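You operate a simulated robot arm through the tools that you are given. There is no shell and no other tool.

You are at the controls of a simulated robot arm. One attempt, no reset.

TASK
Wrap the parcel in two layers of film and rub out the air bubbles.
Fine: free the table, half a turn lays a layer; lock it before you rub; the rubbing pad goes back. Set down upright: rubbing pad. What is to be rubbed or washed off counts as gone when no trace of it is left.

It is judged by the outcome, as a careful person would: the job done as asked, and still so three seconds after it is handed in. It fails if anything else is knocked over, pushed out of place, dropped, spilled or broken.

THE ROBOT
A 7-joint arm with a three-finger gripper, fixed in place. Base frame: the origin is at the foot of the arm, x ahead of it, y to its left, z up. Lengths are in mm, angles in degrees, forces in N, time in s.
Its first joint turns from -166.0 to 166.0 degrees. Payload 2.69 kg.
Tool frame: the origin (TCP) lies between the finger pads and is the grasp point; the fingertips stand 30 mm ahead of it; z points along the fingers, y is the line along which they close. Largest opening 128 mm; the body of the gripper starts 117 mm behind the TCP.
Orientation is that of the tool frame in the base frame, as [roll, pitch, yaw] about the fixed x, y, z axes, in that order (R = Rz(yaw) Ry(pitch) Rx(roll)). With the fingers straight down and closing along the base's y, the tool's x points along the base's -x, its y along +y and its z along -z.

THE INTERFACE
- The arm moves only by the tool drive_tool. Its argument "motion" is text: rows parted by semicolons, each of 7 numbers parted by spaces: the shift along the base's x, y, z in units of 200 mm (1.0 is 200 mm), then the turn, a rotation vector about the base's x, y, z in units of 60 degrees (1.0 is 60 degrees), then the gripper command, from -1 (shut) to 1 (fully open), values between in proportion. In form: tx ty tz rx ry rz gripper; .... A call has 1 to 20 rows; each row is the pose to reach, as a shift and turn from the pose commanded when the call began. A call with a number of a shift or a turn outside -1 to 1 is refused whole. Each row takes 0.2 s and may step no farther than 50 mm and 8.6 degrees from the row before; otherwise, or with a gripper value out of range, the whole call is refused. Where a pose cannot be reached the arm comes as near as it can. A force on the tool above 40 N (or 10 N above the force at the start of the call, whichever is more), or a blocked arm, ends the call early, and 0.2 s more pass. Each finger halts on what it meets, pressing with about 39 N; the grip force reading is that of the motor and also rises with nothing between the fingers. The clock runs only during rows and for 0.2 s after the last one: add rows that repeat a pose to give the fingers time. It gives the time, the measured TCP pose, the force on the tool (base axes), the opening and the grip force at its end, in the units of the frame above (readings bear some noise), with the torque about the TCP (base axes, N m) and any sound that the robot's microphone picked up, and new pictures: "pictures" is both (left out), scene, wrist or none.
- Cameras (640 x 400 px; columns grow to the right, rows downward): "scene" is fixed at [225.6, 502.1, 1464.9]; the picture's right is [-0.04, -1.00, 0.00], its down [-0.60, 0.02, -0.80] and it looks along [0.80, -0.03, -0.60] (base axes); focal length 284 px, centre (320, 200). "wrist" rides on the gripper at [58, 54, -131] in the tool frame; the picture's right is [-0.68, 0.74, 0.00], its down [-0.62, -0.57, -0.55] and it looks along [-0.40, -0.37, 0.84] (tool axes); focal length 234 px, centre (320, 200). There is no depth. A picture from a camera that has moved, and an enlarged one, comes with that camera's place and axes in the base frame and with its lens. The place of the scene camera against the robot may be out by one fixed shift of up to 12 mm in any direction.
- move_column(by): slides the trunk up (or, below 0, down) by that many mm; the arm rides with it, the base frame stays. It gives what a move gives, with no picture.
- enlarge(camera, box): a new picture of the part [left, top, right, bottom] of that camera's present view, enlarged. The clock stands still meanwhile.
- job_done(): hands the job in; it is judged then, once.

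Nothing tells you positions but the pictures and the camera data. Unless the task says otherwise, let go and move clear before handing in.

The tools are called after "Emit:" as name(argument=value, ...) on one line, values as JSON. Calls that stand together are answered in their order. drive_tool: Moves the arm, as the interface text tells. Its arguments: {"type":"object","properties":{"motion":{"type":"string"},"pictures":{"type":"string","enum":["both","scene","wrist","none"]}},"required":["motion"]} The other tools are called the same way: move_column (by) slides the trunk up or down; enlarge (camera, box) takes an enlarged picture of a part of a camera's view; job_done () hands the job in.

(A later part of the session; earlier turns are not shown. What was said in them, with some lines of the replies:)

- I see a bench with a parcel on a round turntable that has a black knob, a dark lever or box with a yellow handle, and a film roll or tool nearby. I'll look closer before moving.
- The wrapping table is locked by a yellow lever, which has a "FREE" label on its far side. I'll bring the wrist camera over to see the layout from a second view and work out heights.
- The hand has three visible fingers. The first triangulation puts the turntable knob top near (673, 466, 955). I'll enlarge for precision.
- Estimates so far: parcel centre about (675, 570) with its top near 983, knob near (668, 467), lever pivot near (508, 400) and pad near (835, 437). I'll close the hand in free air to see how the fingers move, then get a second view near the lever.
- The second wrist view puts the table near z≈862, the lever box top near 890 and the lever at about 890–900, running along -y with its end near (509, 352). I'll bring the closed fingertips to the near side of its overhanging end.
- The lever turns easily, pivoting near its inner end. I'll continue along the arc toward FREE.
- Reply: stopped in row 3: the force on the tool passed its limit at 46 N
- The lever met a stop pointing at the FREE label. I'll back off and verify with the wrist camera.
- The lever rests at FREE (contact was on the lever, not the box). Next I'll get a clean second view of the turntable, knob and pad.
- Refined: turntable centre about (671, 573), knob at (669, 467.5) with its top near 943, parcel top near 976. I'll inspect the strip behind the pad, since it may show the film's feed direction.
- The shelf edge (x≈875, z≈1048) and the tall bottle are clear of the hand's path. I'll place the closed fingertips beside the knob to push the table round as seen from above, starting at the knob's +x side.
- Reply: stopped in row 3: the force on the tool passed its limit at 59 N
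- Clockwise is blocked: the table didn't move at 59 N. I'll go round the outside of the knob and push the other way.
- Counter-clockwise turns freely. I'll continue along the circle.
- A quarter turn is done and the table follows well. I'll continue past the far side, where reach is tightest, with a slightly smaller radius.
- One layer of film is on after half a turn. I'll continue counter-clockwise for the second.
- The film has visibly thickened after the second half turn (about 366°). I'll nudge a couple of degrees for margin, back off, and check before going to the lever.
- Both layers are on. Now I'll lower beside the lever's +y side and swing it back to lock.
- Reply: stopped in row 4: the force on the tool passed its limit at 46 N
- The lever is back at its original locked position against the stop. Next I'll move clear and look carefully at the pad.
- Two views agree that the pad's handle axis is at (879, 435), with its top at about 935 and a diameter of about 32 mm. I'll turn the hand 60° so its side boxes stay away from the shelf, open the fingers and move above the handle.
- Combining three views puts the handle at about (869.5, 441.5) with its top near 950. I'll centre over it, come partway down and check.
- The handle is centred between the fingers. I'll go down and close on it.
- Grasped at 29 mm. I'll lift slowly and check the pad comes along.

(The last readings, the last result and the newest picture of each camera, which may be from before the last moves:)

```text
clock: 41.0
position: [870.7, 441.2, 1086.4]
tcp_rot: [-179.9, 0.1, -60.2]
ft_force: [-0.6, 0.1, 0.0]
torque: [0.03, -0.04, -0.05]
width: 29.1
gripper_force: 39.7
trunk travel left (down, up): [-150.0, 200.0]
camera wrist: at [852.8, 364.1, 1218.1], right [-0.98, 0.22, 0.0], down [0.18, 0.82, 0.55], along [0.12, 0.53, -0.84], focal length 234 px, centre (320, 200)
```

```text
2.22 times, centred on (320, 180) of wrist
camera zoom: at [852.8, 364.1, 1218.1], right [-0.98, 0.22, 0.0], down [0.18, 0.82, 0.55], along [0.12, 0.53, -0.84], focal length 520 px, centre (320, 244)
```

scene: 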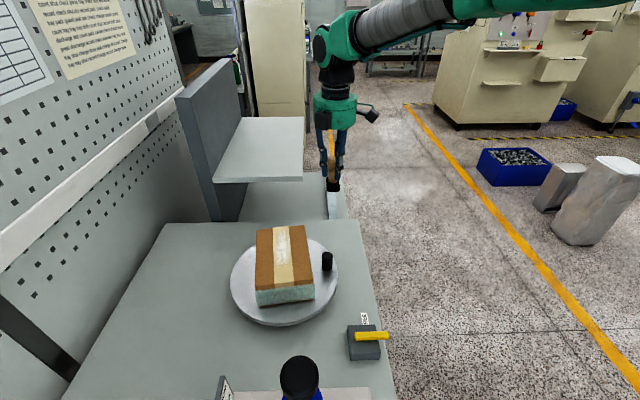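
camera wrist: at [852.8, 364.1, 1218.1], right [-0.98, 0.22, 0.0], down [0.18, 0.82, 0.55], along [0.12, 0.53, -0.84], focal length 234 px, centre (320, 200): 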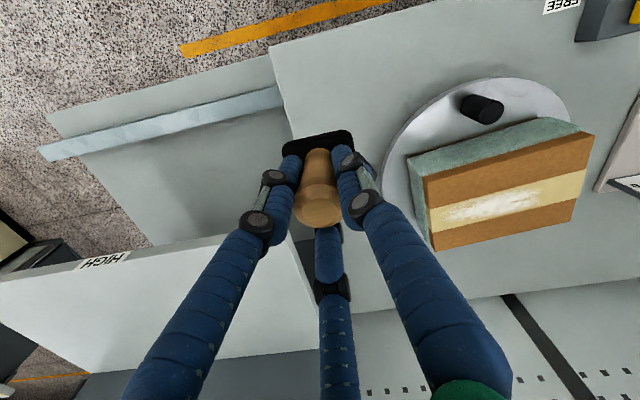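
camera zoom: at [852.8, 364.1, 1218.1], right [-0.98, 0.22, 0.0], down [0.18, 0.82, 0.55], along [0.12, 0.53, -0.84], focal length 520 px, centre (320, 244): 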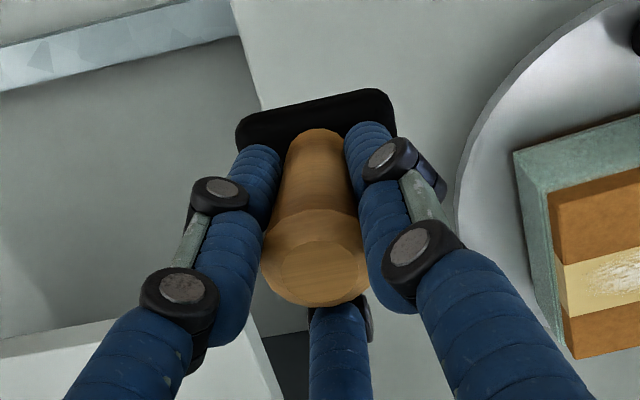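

The pad is lifted upright. I'll carry it over the parcel.

Emit:
drive_tool(motion="-0.15 0.1 0 0 0 0 -1; -0.3 0.21 0 0 0 0 -1; -0.46 0.32 0 0 0 0 -1; -0.62 0.43 0 0 0 0 -1; -0.78 0.55 0 0 0 0 -1; -0.93 0.66 -0.05 0 0 0 -1; -0.93 0.66 -0.1 0 0 0 -1", pictures="both")

Emit:
enlarge(camera="scene", box=[220, 180, 360, 320])

Emit:
enlarge(camera="wrist", box=[200, 60, 440, 260])

```text
clock: 42.6
position: [684.0, 574.8, 1064.1]
tcp_rot: [179.9, -0.2, -60.2]
ft_force: [-0.2, -0.3, -0.6]
torque: [-0.07, -0.04, 0.01]
width: 28.7
gripper_force: 39.2
trunk travel left (down, up): [-150.0, 200.0]
camera wrist: at [666.4, 496.9, 1197.3], right [-0.98, 0.22, 0.0], down [0.18, 0.82, 0.55], along [0.12, 0.53, -0.84], focal length 234 px, centre (320, 200)
```

scene: 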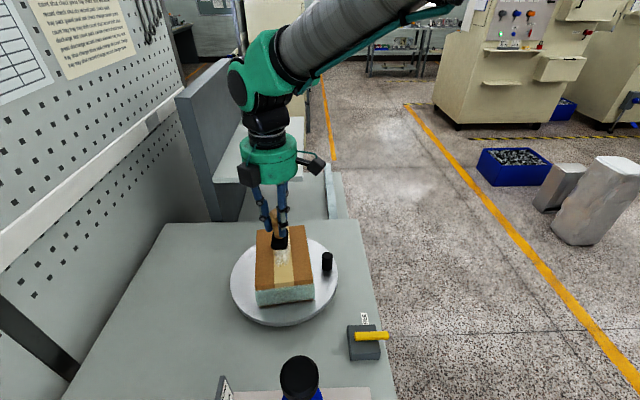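
wrist: 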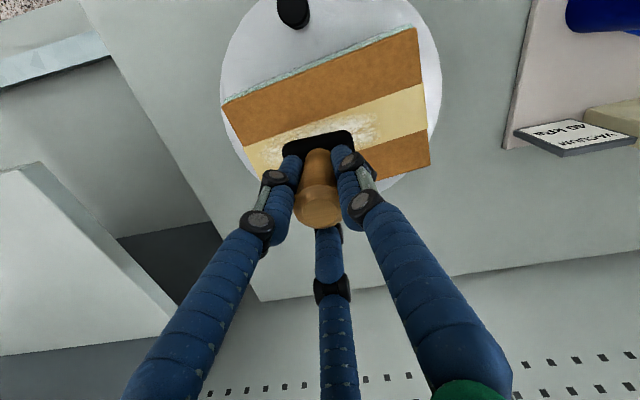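

```text
2.86 times, centred on (290, 250) of scene
camera zoom: at [225.6, 502.1, 1464.9], right [-0.04, -1.0, 0.0], down [-0.6, 0.02, -0.8], along [0.8, -0.03, -0.6], focal length 810 px, centre (406, 57)
```

zoom: 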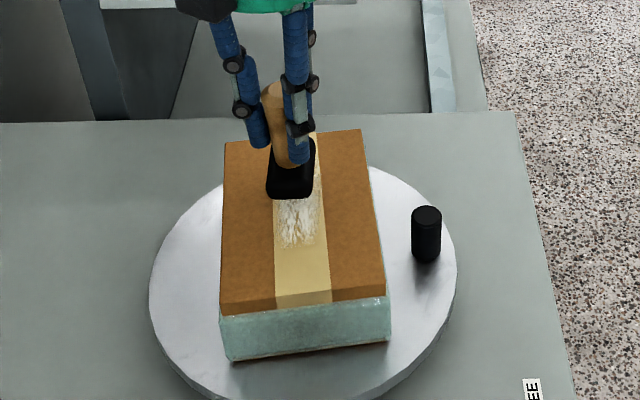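

```text
2.00 times, centred on (320, 160) of wrist
camera zoom: at [666.4, 496.9, 1197.3], right [-0.98, 0.22, 0.0], down [0.18, 0.82, 0.55], along [0.12, 0.53, -0.84], focal length 468 px, centre (320, 280)
```

zoom: 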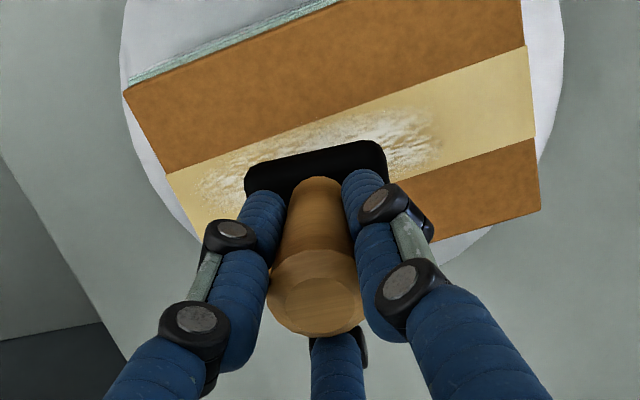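

The pad is centred over the bubbles (patch x≈626–746, tape tilted about 7°). I'll lower it gently to make contact.

Emit:
drive_tool(motion="0 -0.008 -0.05 0 0 0 -1; 0 -0.008 -0.09 0 0 0 -1; 0 -0.008 -0.105 0 0 0 -1; 0 -0.008 -0.115 0 0 0 -1", pictures="none")

```text
clock: 43.6
position: [684.4, 572.2, 1045.9]
tcp_rot: [-179.8, 0.0, -60.3]
ft_force: [-0.8, -2.4, 17.0]
torque: [0.02, 0.56, 0.05]
width: 28.7
gripper_force: 38.9
trunk travel left (down, up): [-150.0, 200.0]
```

Emit:
drive_tool(motion="0.07 0.008 0 0 0 0 -1; 0.14 0.017 0 0 0 0 -1; 0.21 0.025 0 0 0 0 -1; 0.28 0.034 0 0 0 0 -1; 0.21 0.025 0 0 0 0 -1; 0.14 0.017 0 0 0 0 -1; 0.07 0.008 0 0 0 0 -1; 0 0 0 0 0 0 -1; -0.07 -0.008 0 0 0 0 -1; -0.14 -0.017 0 0 0 0 -1; -0.21 -0.025 0 0 0 0 -1; -0.27 -0.033 0 0 0 0 -1", pictures="both")

Emit:
enlarge(camera="scene", box=[220, 180, 360, 320])

Emit:
enlarge(camera="wrist", box=[200, 60, 440, 260])

```text
clock: 45.6
position: [674.1, 569.7, 1046.0]
tcp_rot: [-179.8, 0.0, -60.2]
ft_force: [-5.2, -0.2, 5.3]
torque: [-0.11, 0.53, -0.03]
width: 28.6
gripper_force: 39.0
trunk travel left (down, up): [-150.0, 200.0]
stopped in row 10: the force on the tool passed its limit at 41 N (the readings are from after the stop); the commanded pose is now the measured one
camera wrist: at [655.5, 492.6, 1177.4], right [-0.98, 0.22, 0.0], down [0.18, 0.81, 0.55], along [0.12, 0.54, -0.83], focal length 234 px, centre (320, 200)
```

scene: 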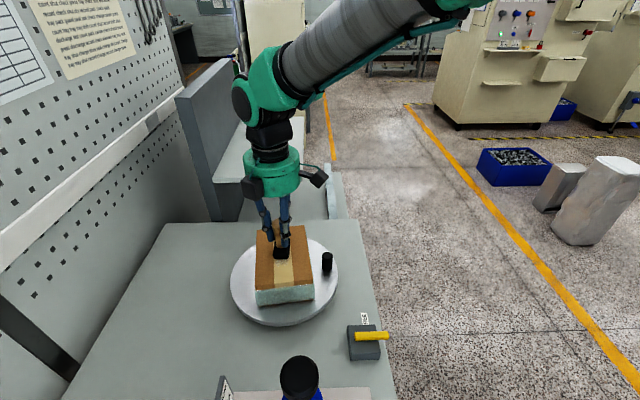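
wrist: 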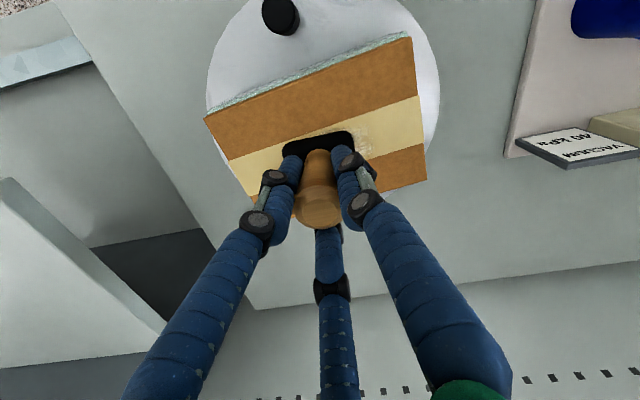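

```text
2.86 times, centred on (290, 250) of scene
camera zoom: at [225.6, 502.1, 1464.9], right [-0.04, -1.0, 0.0], down [-0.6, 0.02, -0.8], along [0.8, -0.03, -0.6], focal length 810 px, centre (406, 57)
```

zoom: 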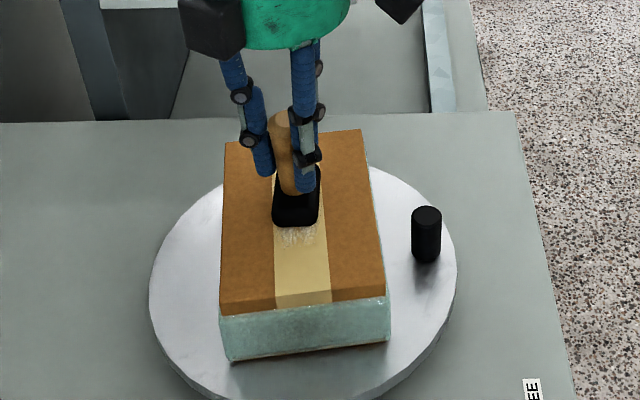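

```text
2.00 times, centred on (320, 160) of wrist
camera zoom: at [655.5, 492.6, 1177.4], right [-0.98, 0.22, 0.0], down [0.18, 0.81, 0.55], along [0.12, 0.54, -0.83], focal length 468 px, centre (320, 280)
```

zoom: 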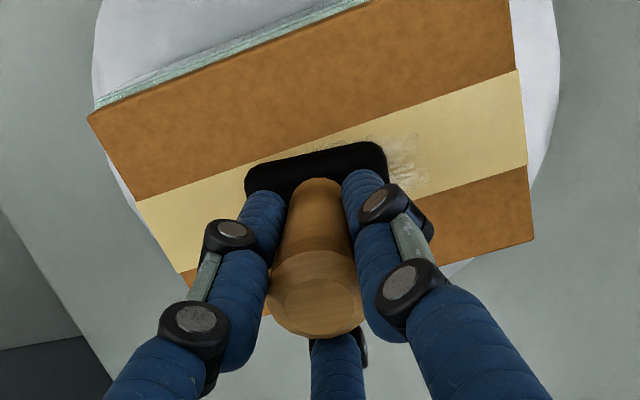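

The rubbing works: the far half is already clean. The leading edge dug in, so I'll level the pad slightly and go on toward the near half.

Emit:
drive_tool(motion="0 0.005 0.005 0 0.01 0 -1; 0 0.008 0 0 0.015 0 -1; -0.04 0.005 0 0 0.015 0 -1; -0.08 0 0 0 0.015 0 -1; -0.12 -0.005 0 0 0.015 0 -1; -0.16 -0.01 0 0 0.015 0 -1; -0.2 -0.014 0 0 0.015 0 -1; -0.24 -0.018 0 0 0.015 0 -1", pictures="both")

Emit:
enlarge(camera="scene", box=[220, 180, 360, 320])

Emit:
enlarge(camera="wrist", box=[200, 60, 440, 260])

```text
clock: 47.4
position: [626.5, 567.2, 1045.7]
tcp_rot: [179.4, 0.5, -60.3]
ft_force: [3.4, 0.5, 10.0]
torque: [0.0, -0.5, 0.02]
width: 28.8
gripper_force: 39.3
trunk travel left (down, up): [-150.0, 200.0]
camera wrist: at [609.8, 489.2, 1177.8], right [-0.98, 0.22, 0.01], down [0.19, 0.81, 0.55], along [0.11, 0.54, -0.84], focal length 234 px, centre (320, 200)
```

scene: 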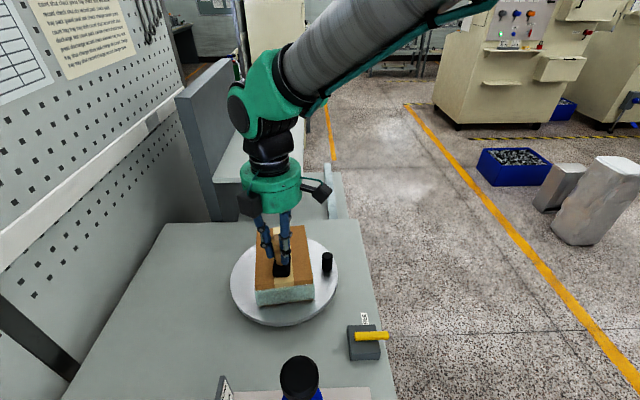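
wrist: 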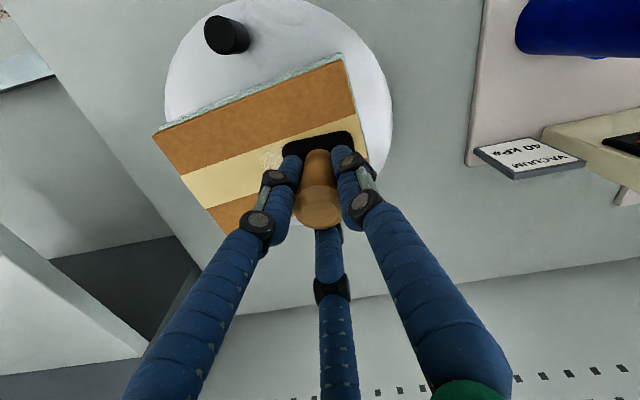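

```text
2.86 times, centred on (290, 250) of scene
camera zoom: at [225.6, 502.1, 1464.9], right [-0.04, -1.0, 0.0], down [-0.6, 0.02, -0.8], along [0.8, -0.03, -0.6], focal length 810 px, centre (406, 57)
```

zoom: 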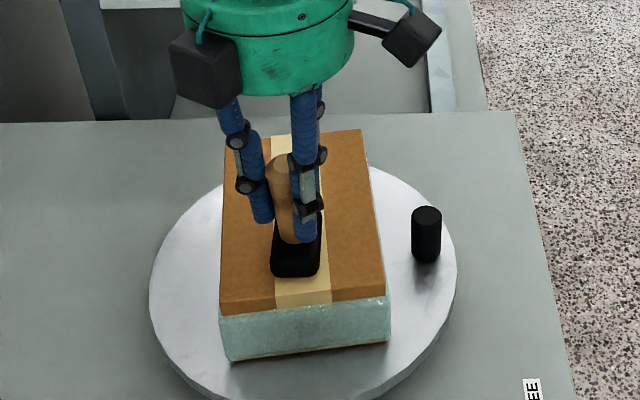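

```text
2.00 times, centred on (320, 160) of wrist
camera zoom: at [609.8, 489.2, 1177.8], right [-0.98, 0.22, 0.01], down [0.19, 0.81, 0.55], along [0.11, 0.54, -0.84], focal length 468 px, centre (320, 280)
```

zoom: 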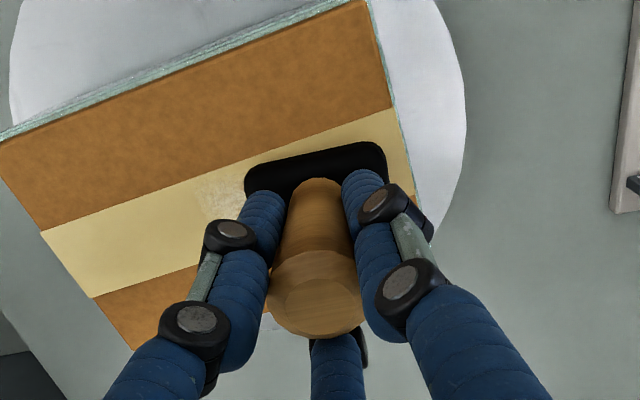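

A little remains. I'll make more overlapping passes with slight side offsets.

Emit:
drive_tool(motion="0.08 0.01 0 0 -0.006 0 -1; 0.16 0.02 0 0 -0.006 0 -1; 0.24 0.03 0 0 -0.006 0 -1; 0.32 0.04 0 0 -0.006 0 -1; 0.40 0.049 0 0 -0.006 0 -1; 0.48 0.058 0 0 -0.006 0 -1; 0.56 0.066 0 0 -0.006 0 -1; 0.56 0.10 0 0 -0.006 0 -1; 0.48 0.093 0 0 -0.006 0 -1; 0.40 0.084 0 0 -0.006 0 -1; 0.32 0.075 0 0 -0.006 0 -1; 0.24 0.066 0 0 -0.006 0 -1; 0.16 0.056 0 0 -0.006 0 -1; 0.08 0.046 0 0 -0.006 0 -1; 0.02 0.036 0 0 -0.006 0 -1; 0.02 -0.03 0 0 -0.006 0 -1; 0.08 -0.026 0 0 -0.006 0 -1; 0.16 -0.016 0 0 -0.006 0 -1; 0.24 -0.007 0 0 -0.006 0 -1; 0.32 0.003 0 0 -0.006 0 -1", pictures="both")

Emit:
enlarge(camera="scene", box=[220, 180, 360, 320])

Emit:
enlarge(camera="wrist", box=[200, 60, 440, 260])

```text
clock: 51.6
position: [689.6, 567.6, 1045.3]
tcp_rot: [179.8, 0.2, -60.0]
ft_force: [-8.1, -0.2, 10.5]
torque: [-0.07, 0.17, 0.01]
width: 29.0
gripper_force: 38.7
trunk travel left (down, up): [-150.0, 200.0]
camera wrist: at [672.5, 489.7, 1177.3], right [-0.98, 0.22, 0.01], down [0.19, 0.81, 0.55], along [0.12, 0.54, -0.84], focal length 234 px, centre (320, 200)
```

scene: 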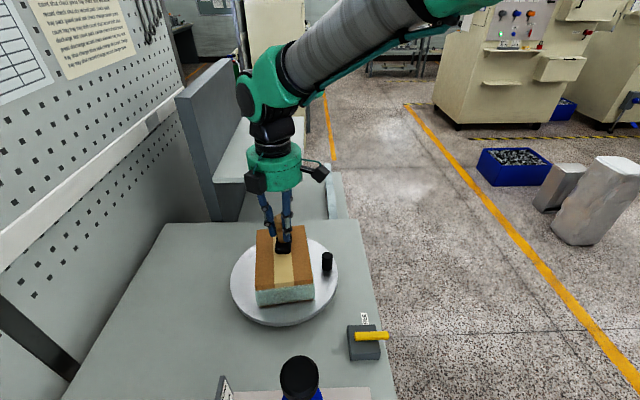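
wrist: 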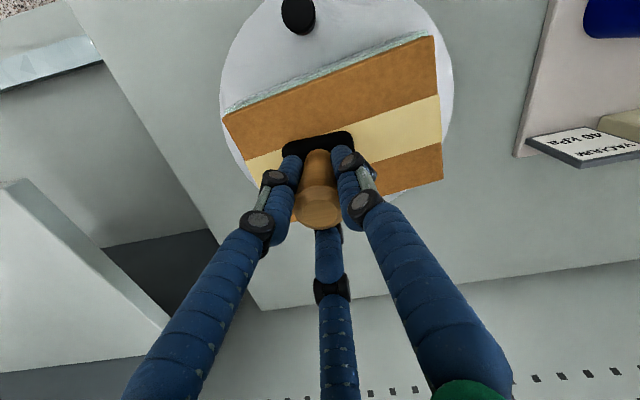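

```text
2.86 times, centred on (290, 250) of scene
camera zoom: at [225.6, 502.1, 1464.9], right [-0.04, -1.0, 0.0], down [-0.6, 0.02, -0.8], along [0.8, -0.03, -0.6], focal length 810 px, centre (406, 57)
```

zoom: 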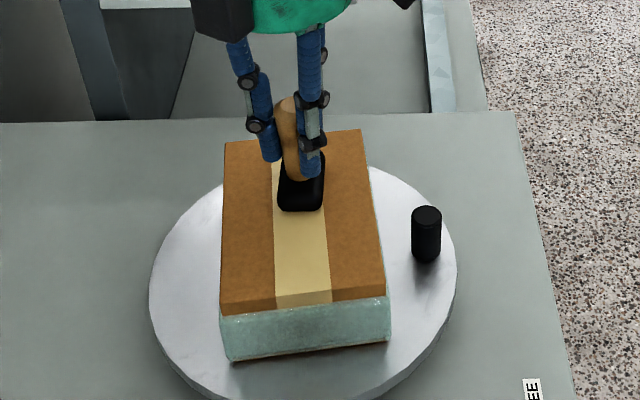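

```text
2.00 times, centred on (320, 160) of wrist
camera zoom: at [672.5, 489.7, 1177.3], right [-0.98, 0.22, 0.01], down [0.19, 0.81, 0.55], along [0.12, 0.54, -0.84], focal length 468 px, centre (320, 280)
```

zoom: 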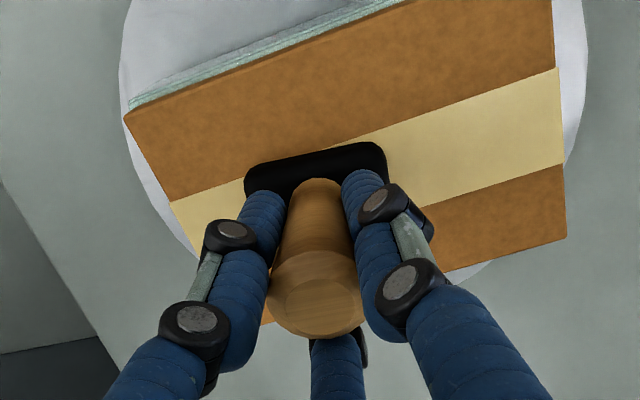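

It looks clean outside the pad. I'll finish this pass to the far end, return along the middle, then lift and inspect.

Emit:
drive_tool(motion="0.08 0.01 0 0 0 0 -1; 0.16 0.02 0 0 0 0 -1; 0.25 0.03 0 0 0 0 -1; 0.25 0.09 0 0 0 0 -1; 0.16 0.08 0 0 0 0 -1; 0.08 0.07 0 0 0 0 -1; 0 0.06 0 0 0 0 -1; -0.08 0.05 0 0 0 0 -1; -0.16 0.04 0 0 0 0 -1; -0.24 0.025 0 0 0 0 -1; -0.29 0.015 0 0 0 0 -1; -0.24 0 0 0 0 0 -1; -0.16 0.01 0 0 0 0 -1; -0.08 0.02 0 0 0 0 -1; -0.08 0.02 0.05 0 0 0 -1; -0.08 0.02 0.2 0 0 0 -1; 0.08 -0.16 0.2 0 0 0 -1; 0.24 -0.34 0.2 0 0 0 -1", pictures="both")

Emit:
enlarge(camera="scene", box=[230, 210, 330, 310])

Emit:
enlarge(camera="wrist", box=[340, 60, 560, 260])

```text
clock: 55.4
position: [738.4, 499.3, 1082.8]
tcp_rot: [179.6, 0.3, -60.1]
ft_force: [0.8, 0.3, -1.8]
torque: [0.01, 0.03, 0.0]
width: 28.7
gripper_force: 38.9
trunk travel left (down, up): [-150.0, 200.0]
camera wrist: at [722.0, 422.1, 1215.6], right [-0.98, 0.22, 0.01], down [0.19, 0.82, 0.55], along [0.11, 0.54, -0.84], focal length 234 px, centre (320, 200)
```

scene: 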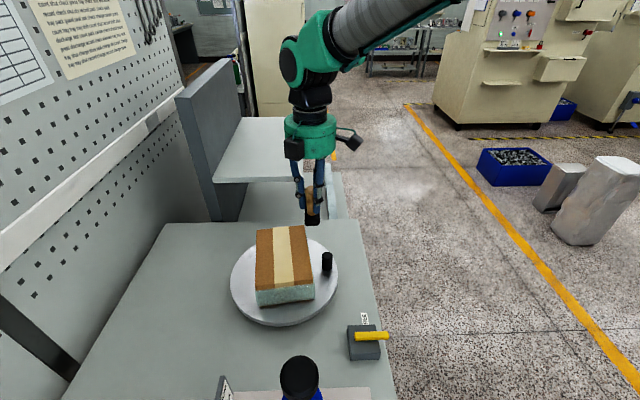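
wrist: 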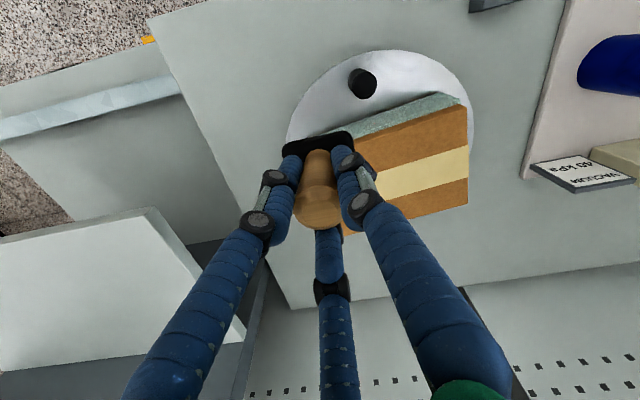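

```text
4.00 times, centred on (280, 260) of scene
camera zoom: at [225.6, 502.1, 1464.9], right [-0.04, -1.0, 0.0], down [-0.6, 0.02, -0.8], along [0.8, -0.03, -0.6], focal length 1135 px, centre (480, -40)
```

zoom: 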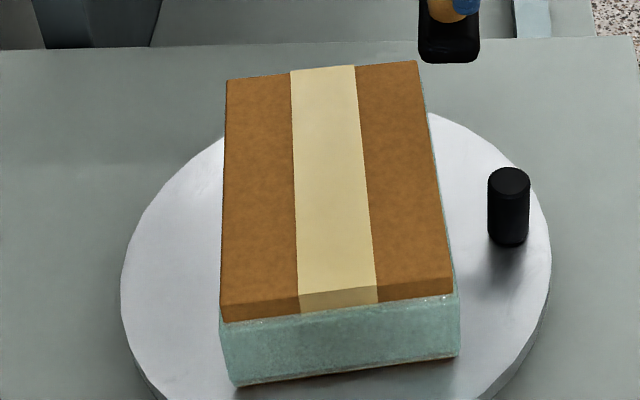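

```text
2.00 times, centred on (450, 160) of wrist
camera zoom: at [722.0, 422.1, 1215.6], right [-0.98, 0.22, 0.01], down [0.19, 0.82, 0.55], along [0.11, 0.54, -0.84], focal length 468 px, centre (60, 280)
```

zoom: 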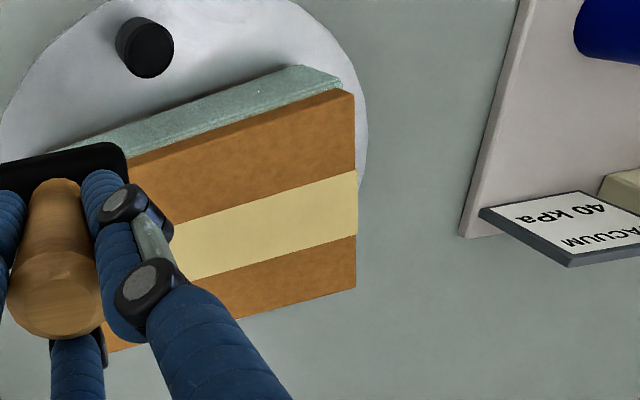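

Emit:
enlarge(camera="scene", box=[262, 220, 312, 290])

Emit:
enlarge(camera="scene", box=[285, 160, 345, 230])

```text
5.71 times, centred on (287, 255) of scene
camera zoom: at [225.6, 502.1, 1464.9], right [-0.04, -1.0, 0.0], down [-0.6, 0.02, -0.8], along [0.8, -0.03, -0.6], focal length 1621 px, centre (509, -114)
```

zoom: 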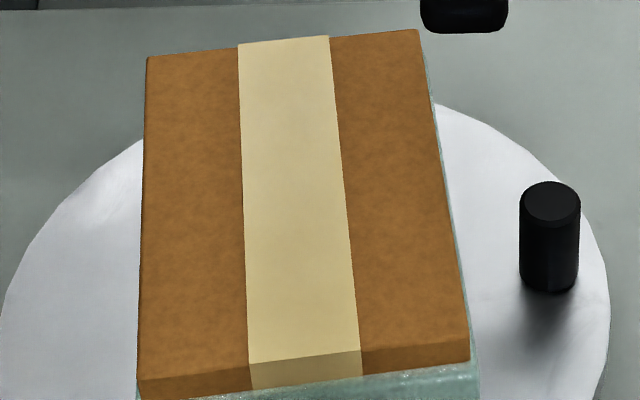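

```text
5.71 times, centred on (315, 195) of scene
camera zoom: at [225.6, 502.1, 1464.9], right [-0.04, -1.0, 0.0], down [-0.6, 0.02, -0.8], along [0.8, -0.03, -0.6], focal length 1621 px, centre (349, 229)
```

zoom: 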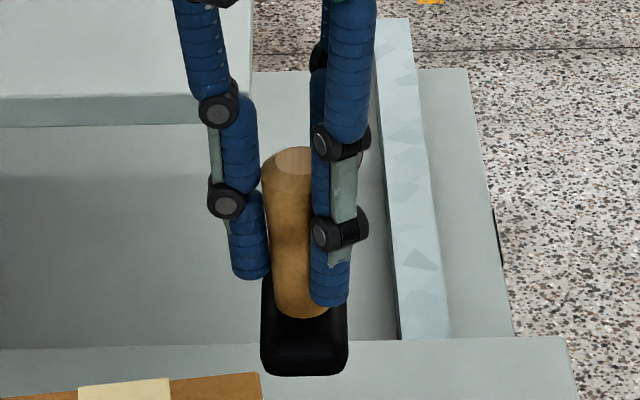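

The tape shows no trace of bubbles. I'll take the pad back to its original spot and lower it.

Emit:
drive_tool(motion="0.16 -0.07 0.01 0 -0.004 0 -1; 0.33 -0.145 0.015 0 -0.008 0 -1; 0.5 -0.22 0.015 0 -0.008 0 -1; 0.658 -0.29 0.015 0 -0.008 0 -1; 0.658 -0.29 -0.15 0 -0.008 0 -1; 0.658 -0.29 -0.35 0 -0.008 0 -1; 0.658 -0.29 -0.55 0 -0.008 0 -1; 0.658 -0.29 -0.68 0 -0.008 0 -1; 0.658 -0.29 -0.73 0 -0.008 0 -1; 0.658 -0.29 -0.73 0 -0.008 0 -1", pictures="both")

Emit:
enlarge(camera="scene", box=[280, 150, 380, 250])

```text
clock: 57.6
position: [870.0, 441.7, 938.9]
tcp_rot: [-179.9, 0.0, -60.1]
ft_force: [-0.7, -0.4, -1.8]
torque: [-0.01, 0.01, 0.0]
width: 28.6
gripper_force: 38.7
trunk travel left (down, up): [-150.0, 200.0]
camera wrist: at [852.3, 363.7, 1070.3], right [-0.98, 0.22, 0.0], down [0.18, 0.81, 0.55], along [0.12, 0.54, -0.84], focal length 234 px, centre (320, 200)
```

scene: 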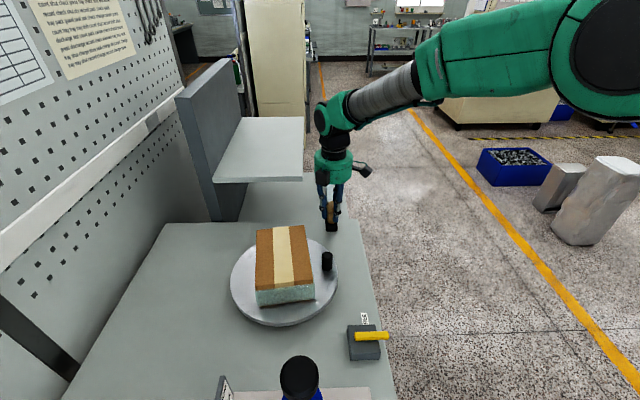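
wrist: 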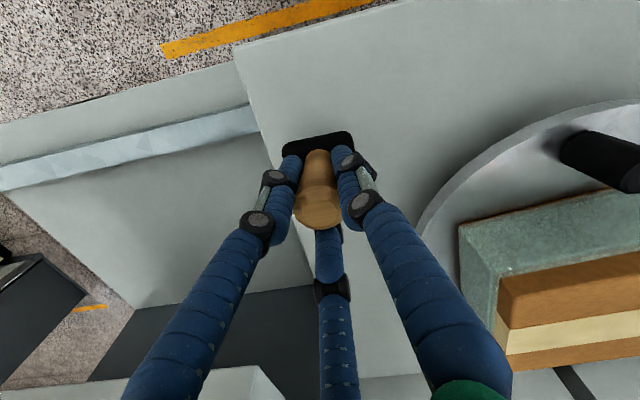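

```text
4.00 times, centred on (330, 200) of scene
camera zoom: at [225.6, 502.1, 1464.9], right [-0.04, -1.0, 0.0], down [-0.6, 0.02, -0.8], along [0.8, -0.03, -0.6], focal length 1135 px, centre (280, 200)
```

zoom: 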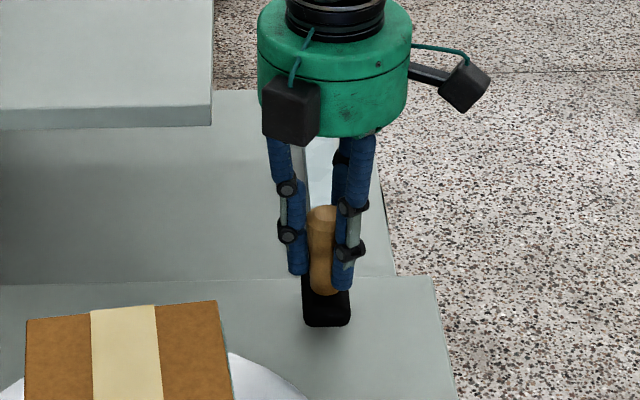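

Emit:
drive_tool(motion="0 -0.001 -0.03 0 0 0 -1; 0 -0.001 -0.045 0 0 0 -1; 0 -0.001 -0.055 0 0 0 -1; 0 -0.001 -0.062 0 0 0 -1; 0 -0.001 -0.062 0 0 0 -1", pictures="scene")

Emit:
enlarge(camera="scene", box=[280, 150, 380, 250])

```text
clock: 58.8
position: [868.9, 440.8, 926.2]
tcp_rot: [-180.0, 0.0, -60.2]
ft_force: [-0.3, 0.1, -0.4]
torque: [0.0, -0.01, -0.04]
width: 28.7
gripper_force: 38.9
trunk travel left (down, up): [-150.0, 200.0]
```

scene: 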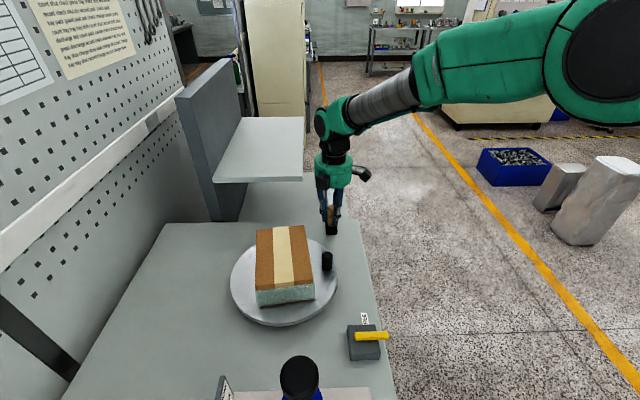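

```text
4.00 times, centred on (330, 200) of scene
camera zoom: at [225.6, 502.1, 1464.9], right [-0.04, -1.0, 0.0], down [-0.6, 0.02, -0.8], along [0.8, -0.03, -0.6], focal length 1135 px, centre (280, 200)
```

zoom: 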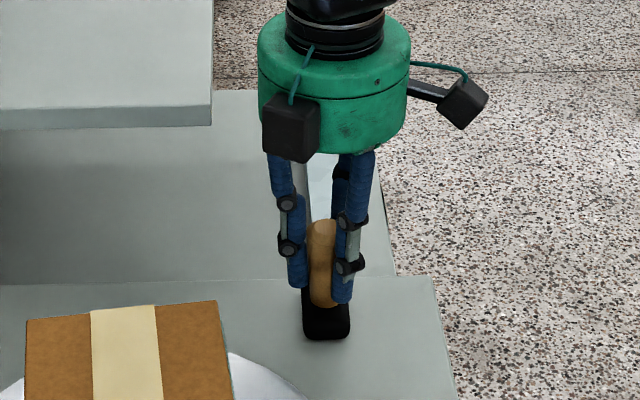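

Emit:
drive_tool(motion="0 0 -0.006 0 0 0 -1; 0 0 -0.012 0 0 0 -1", pictures="none")

```text
clock: 59.4
position: [869.8, 441.2, 925.1]
tcp_rot: [-179.8, 0.0, -60.2]
ft_force: [0.0, -2.1, 5.2]
torque: [-0.18, 0.21, 0.07]
width: 28.4
gripper_force: 38.8
trunk travel left (down, up): [-150.0, 200.0]
```

The pad is in contact with the table at 5 N. I'll open gradually.

Emit:
drive_tool(motion="0 0 0.002 0 0 0 -0.5; 0 0 0.004 0 0 0 -0.3; 0 0 0.004 0 0 0 0; 0 0 0.004 0 0 0 0.5; 0 0 0.004 0 0 0 0.5", pictures="both")

Emit:
enlarge(camera="scene", box=[280, 150, 380, 250])

Emit:
enlarge(camera="wrist", box=[220, 90, 420, 270])

```text
clock: 60.6
position: [869.6, 440.0, 925.1]
tcp_rot: [-179.9, 0.0, -60.1]
ft_force: [-0.3, 0.4, 0.3]
torque: [0.01, 0.02, 0.03]
width: 96.2
gripper_force: 0.1
trunk travel left (down, up): [-150.0, 200.0]
camera wrist: at [851.5, 363.7, 1056.7], right [-0.98, 0.22, 0.0], down [0.18, 0.81, 0.55], along [0.12, 0.54, -0.84], focal length 234 px, centre (320, 200)
```

scene: 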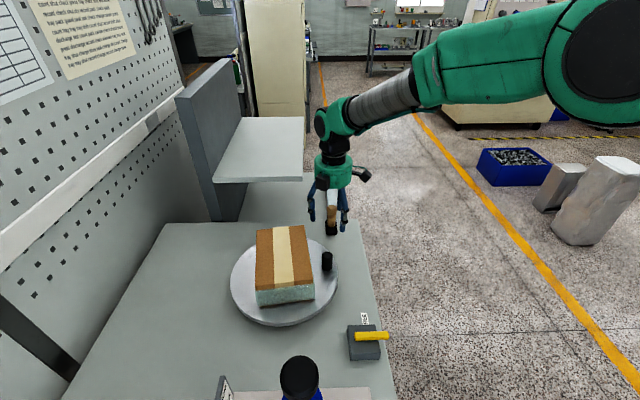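
wrist: 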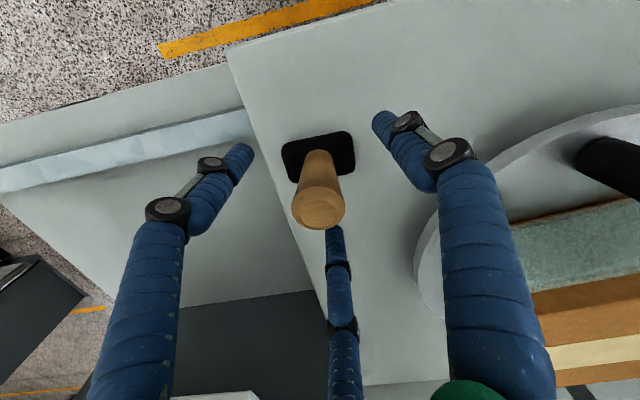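

```text
4.00 times, centred on (330, 200) of scene
camera zoom: at [225.6, 502.1, 1464.9], right [-0.04, -1.0, 0.0], down [-0.6, 0.02, -0.8], along [0.8, -0.03, -0.6], focal length 1135 px, centre (280, 200)
```

zoom: 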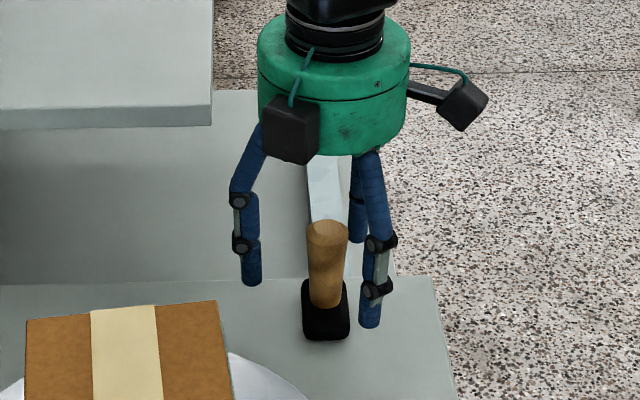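

```text
2.22 times, centred on (320, 180) of wrist
camera zoom: at [851.5, 363.7, 1056.7], right [-0.98, 0.22, 0.0], down [0.18, 0.81, 0.55], along [0.12, 0.54, -0.84], focal length 520 px, centre (320, 244)
```

zoom: 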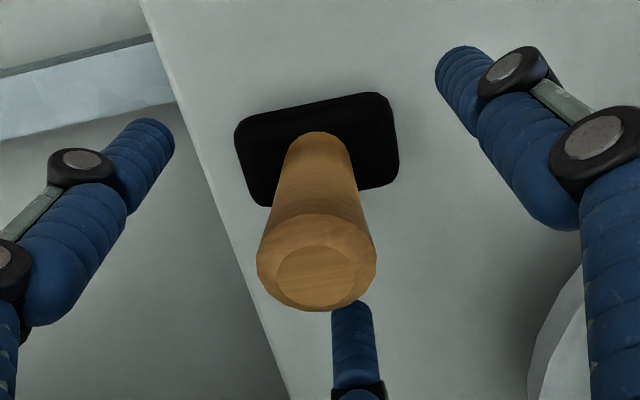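

The pad stands upright in its original spot. I'll rise straight up, move clear and take a final look.

Emit:
drive_tool(motion="0 0 0.05 0 0 0 0.5; 0 0 0.2 0 0 0 0.5; 0 0 0.4 0 0 0 0.5; 0 0 0.6 0 0 0 0.5; 0 0 0.8 0 0 0 0.5; -0.15 -0.08 0.9 0 0 0 0.5; -0.35 -0.18 0.95 0 0 0 0.5; -0.55 -0.28 1 0 0 0 0.5; -0.75 -0.38 1 0 0 0 0.5; -0.75 -0.38 1 0 0 0 0.5", pictures="both")

Emit:
enlarge(camera="scene", box=[220, 190, 400, 370])

Emit:
enlarge(camera="wrist", box=[240, 40, 640, 290])

Emit:
enlarge(camera="scene", box=[262, 220, 312, 290])

```text
clock: 62.8
position: [718.4, 365.5, 1125.5]
tcp_rot: [-179.8, 0.0, -60.2]
ft_force: [-0.1, -0.6, 0.8]
torque: [0.03, -0.04, 0.0]
width: 96.0
gripper_force: 0.0
trunk travel left (down, up): [-150.0, 200.0]
camera wrist: at [700.6, 286.8, 1257.7], right [-0.98, 0.22, 0.0], down [0.18, 0.81, 0.55], along [0.12, 0.54, -0.83], focal length 234 px, centre (320, 200)
```

scene: 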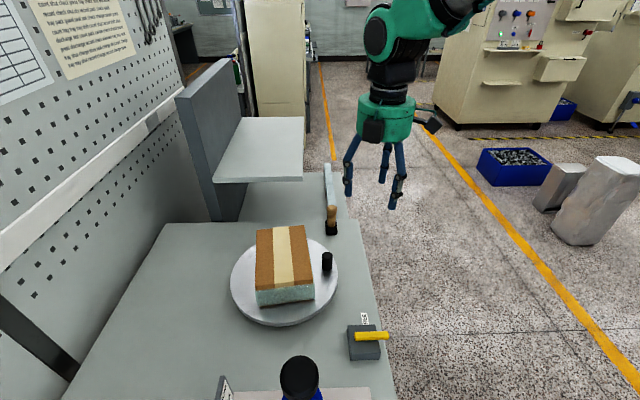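
wrist: 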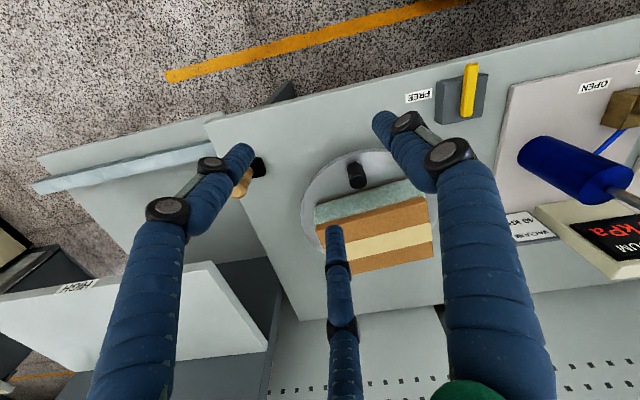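

```text
2.22 times, centred on (310, 280) of scene
camera zoom: at [225.6, 502.1, 1464.9], right [-0.04, -1.0, 0.0], down [-0.6, 0.02, -0.8], along [0.8, -0.03, -0.6], focal length 630 px, centre (342, 22)
```

zoom: 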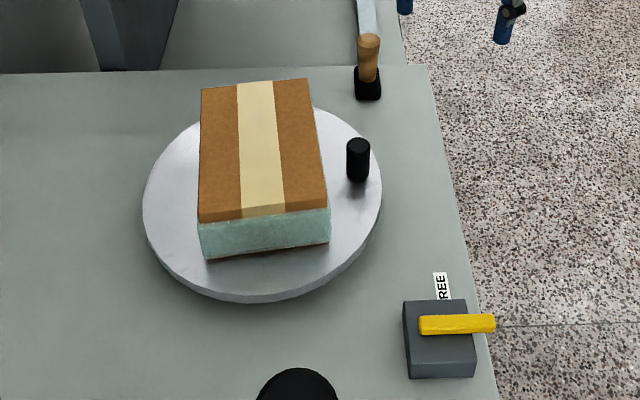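

```text
1.60 times, centred on (440, 165) of wrist
camera zoom: at [700.6, 286.8, 1257.7], right [-0.98, 0.22, 0.0], down [0.18, 0.81, 0.55], along [0.12, 0.54, -0.83], focal length 375 px, centre (128, 256)
```

zoom: 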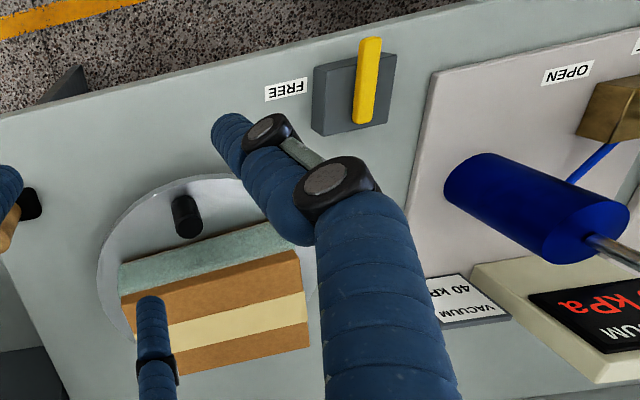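

```text
5.71 times, centred on (287, 255) of scene
camera zoom: at [225.6, 502.1, 1464.9], right [-0.04, -1.0, 0.0], down [-0.6, 0.02, -0.8], along [0.8, -0.03, -0.6], focal length 1621 px, centre (509, -114)
```

zoom: 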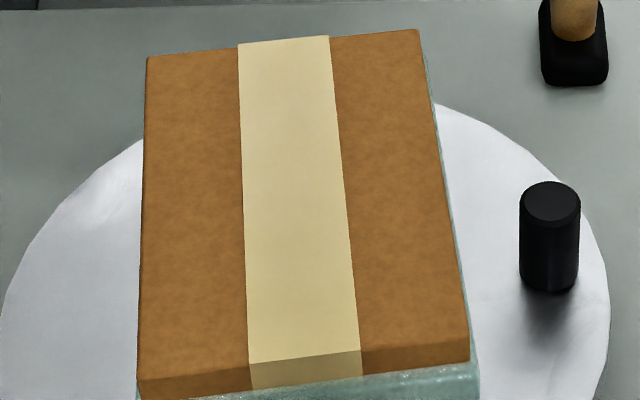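

The parcel has two layers of film, the bubbles are gone without trace, the table is locked, the pad stands upright in its place and the hand is clear. I'm handing the job in.

Emit:
job_done()

```text
The job is handed in.
```

The job is handed in: the parcel is wrapped in two layers of film and the bubbles are rubbed out, with no trace of them left in the close-up pictures.

- **Wrapping:** I freed the table with the yellow lever and turned it counter-clockwise about 367°. Film showed on the sides after the first half turn and looked visibly thicker after the second. The table would not turn clockwise. I pushed it that way once, up to 59 N, before reversing; nothing moved.
- **Rubbing:** I turned the lever back to lock before rubbing. The pad caught once, at 41 N, so I levelled it slightly and made several overlapping passes.
- **Pad:** It is back on its original spot, within a millimetre or two, standing upright.
- **End state:** The table is still locked, the hand is open and clear, and nothing else was knocked or moved as far as I can see. The parcel now sits about 7° round from where it started.
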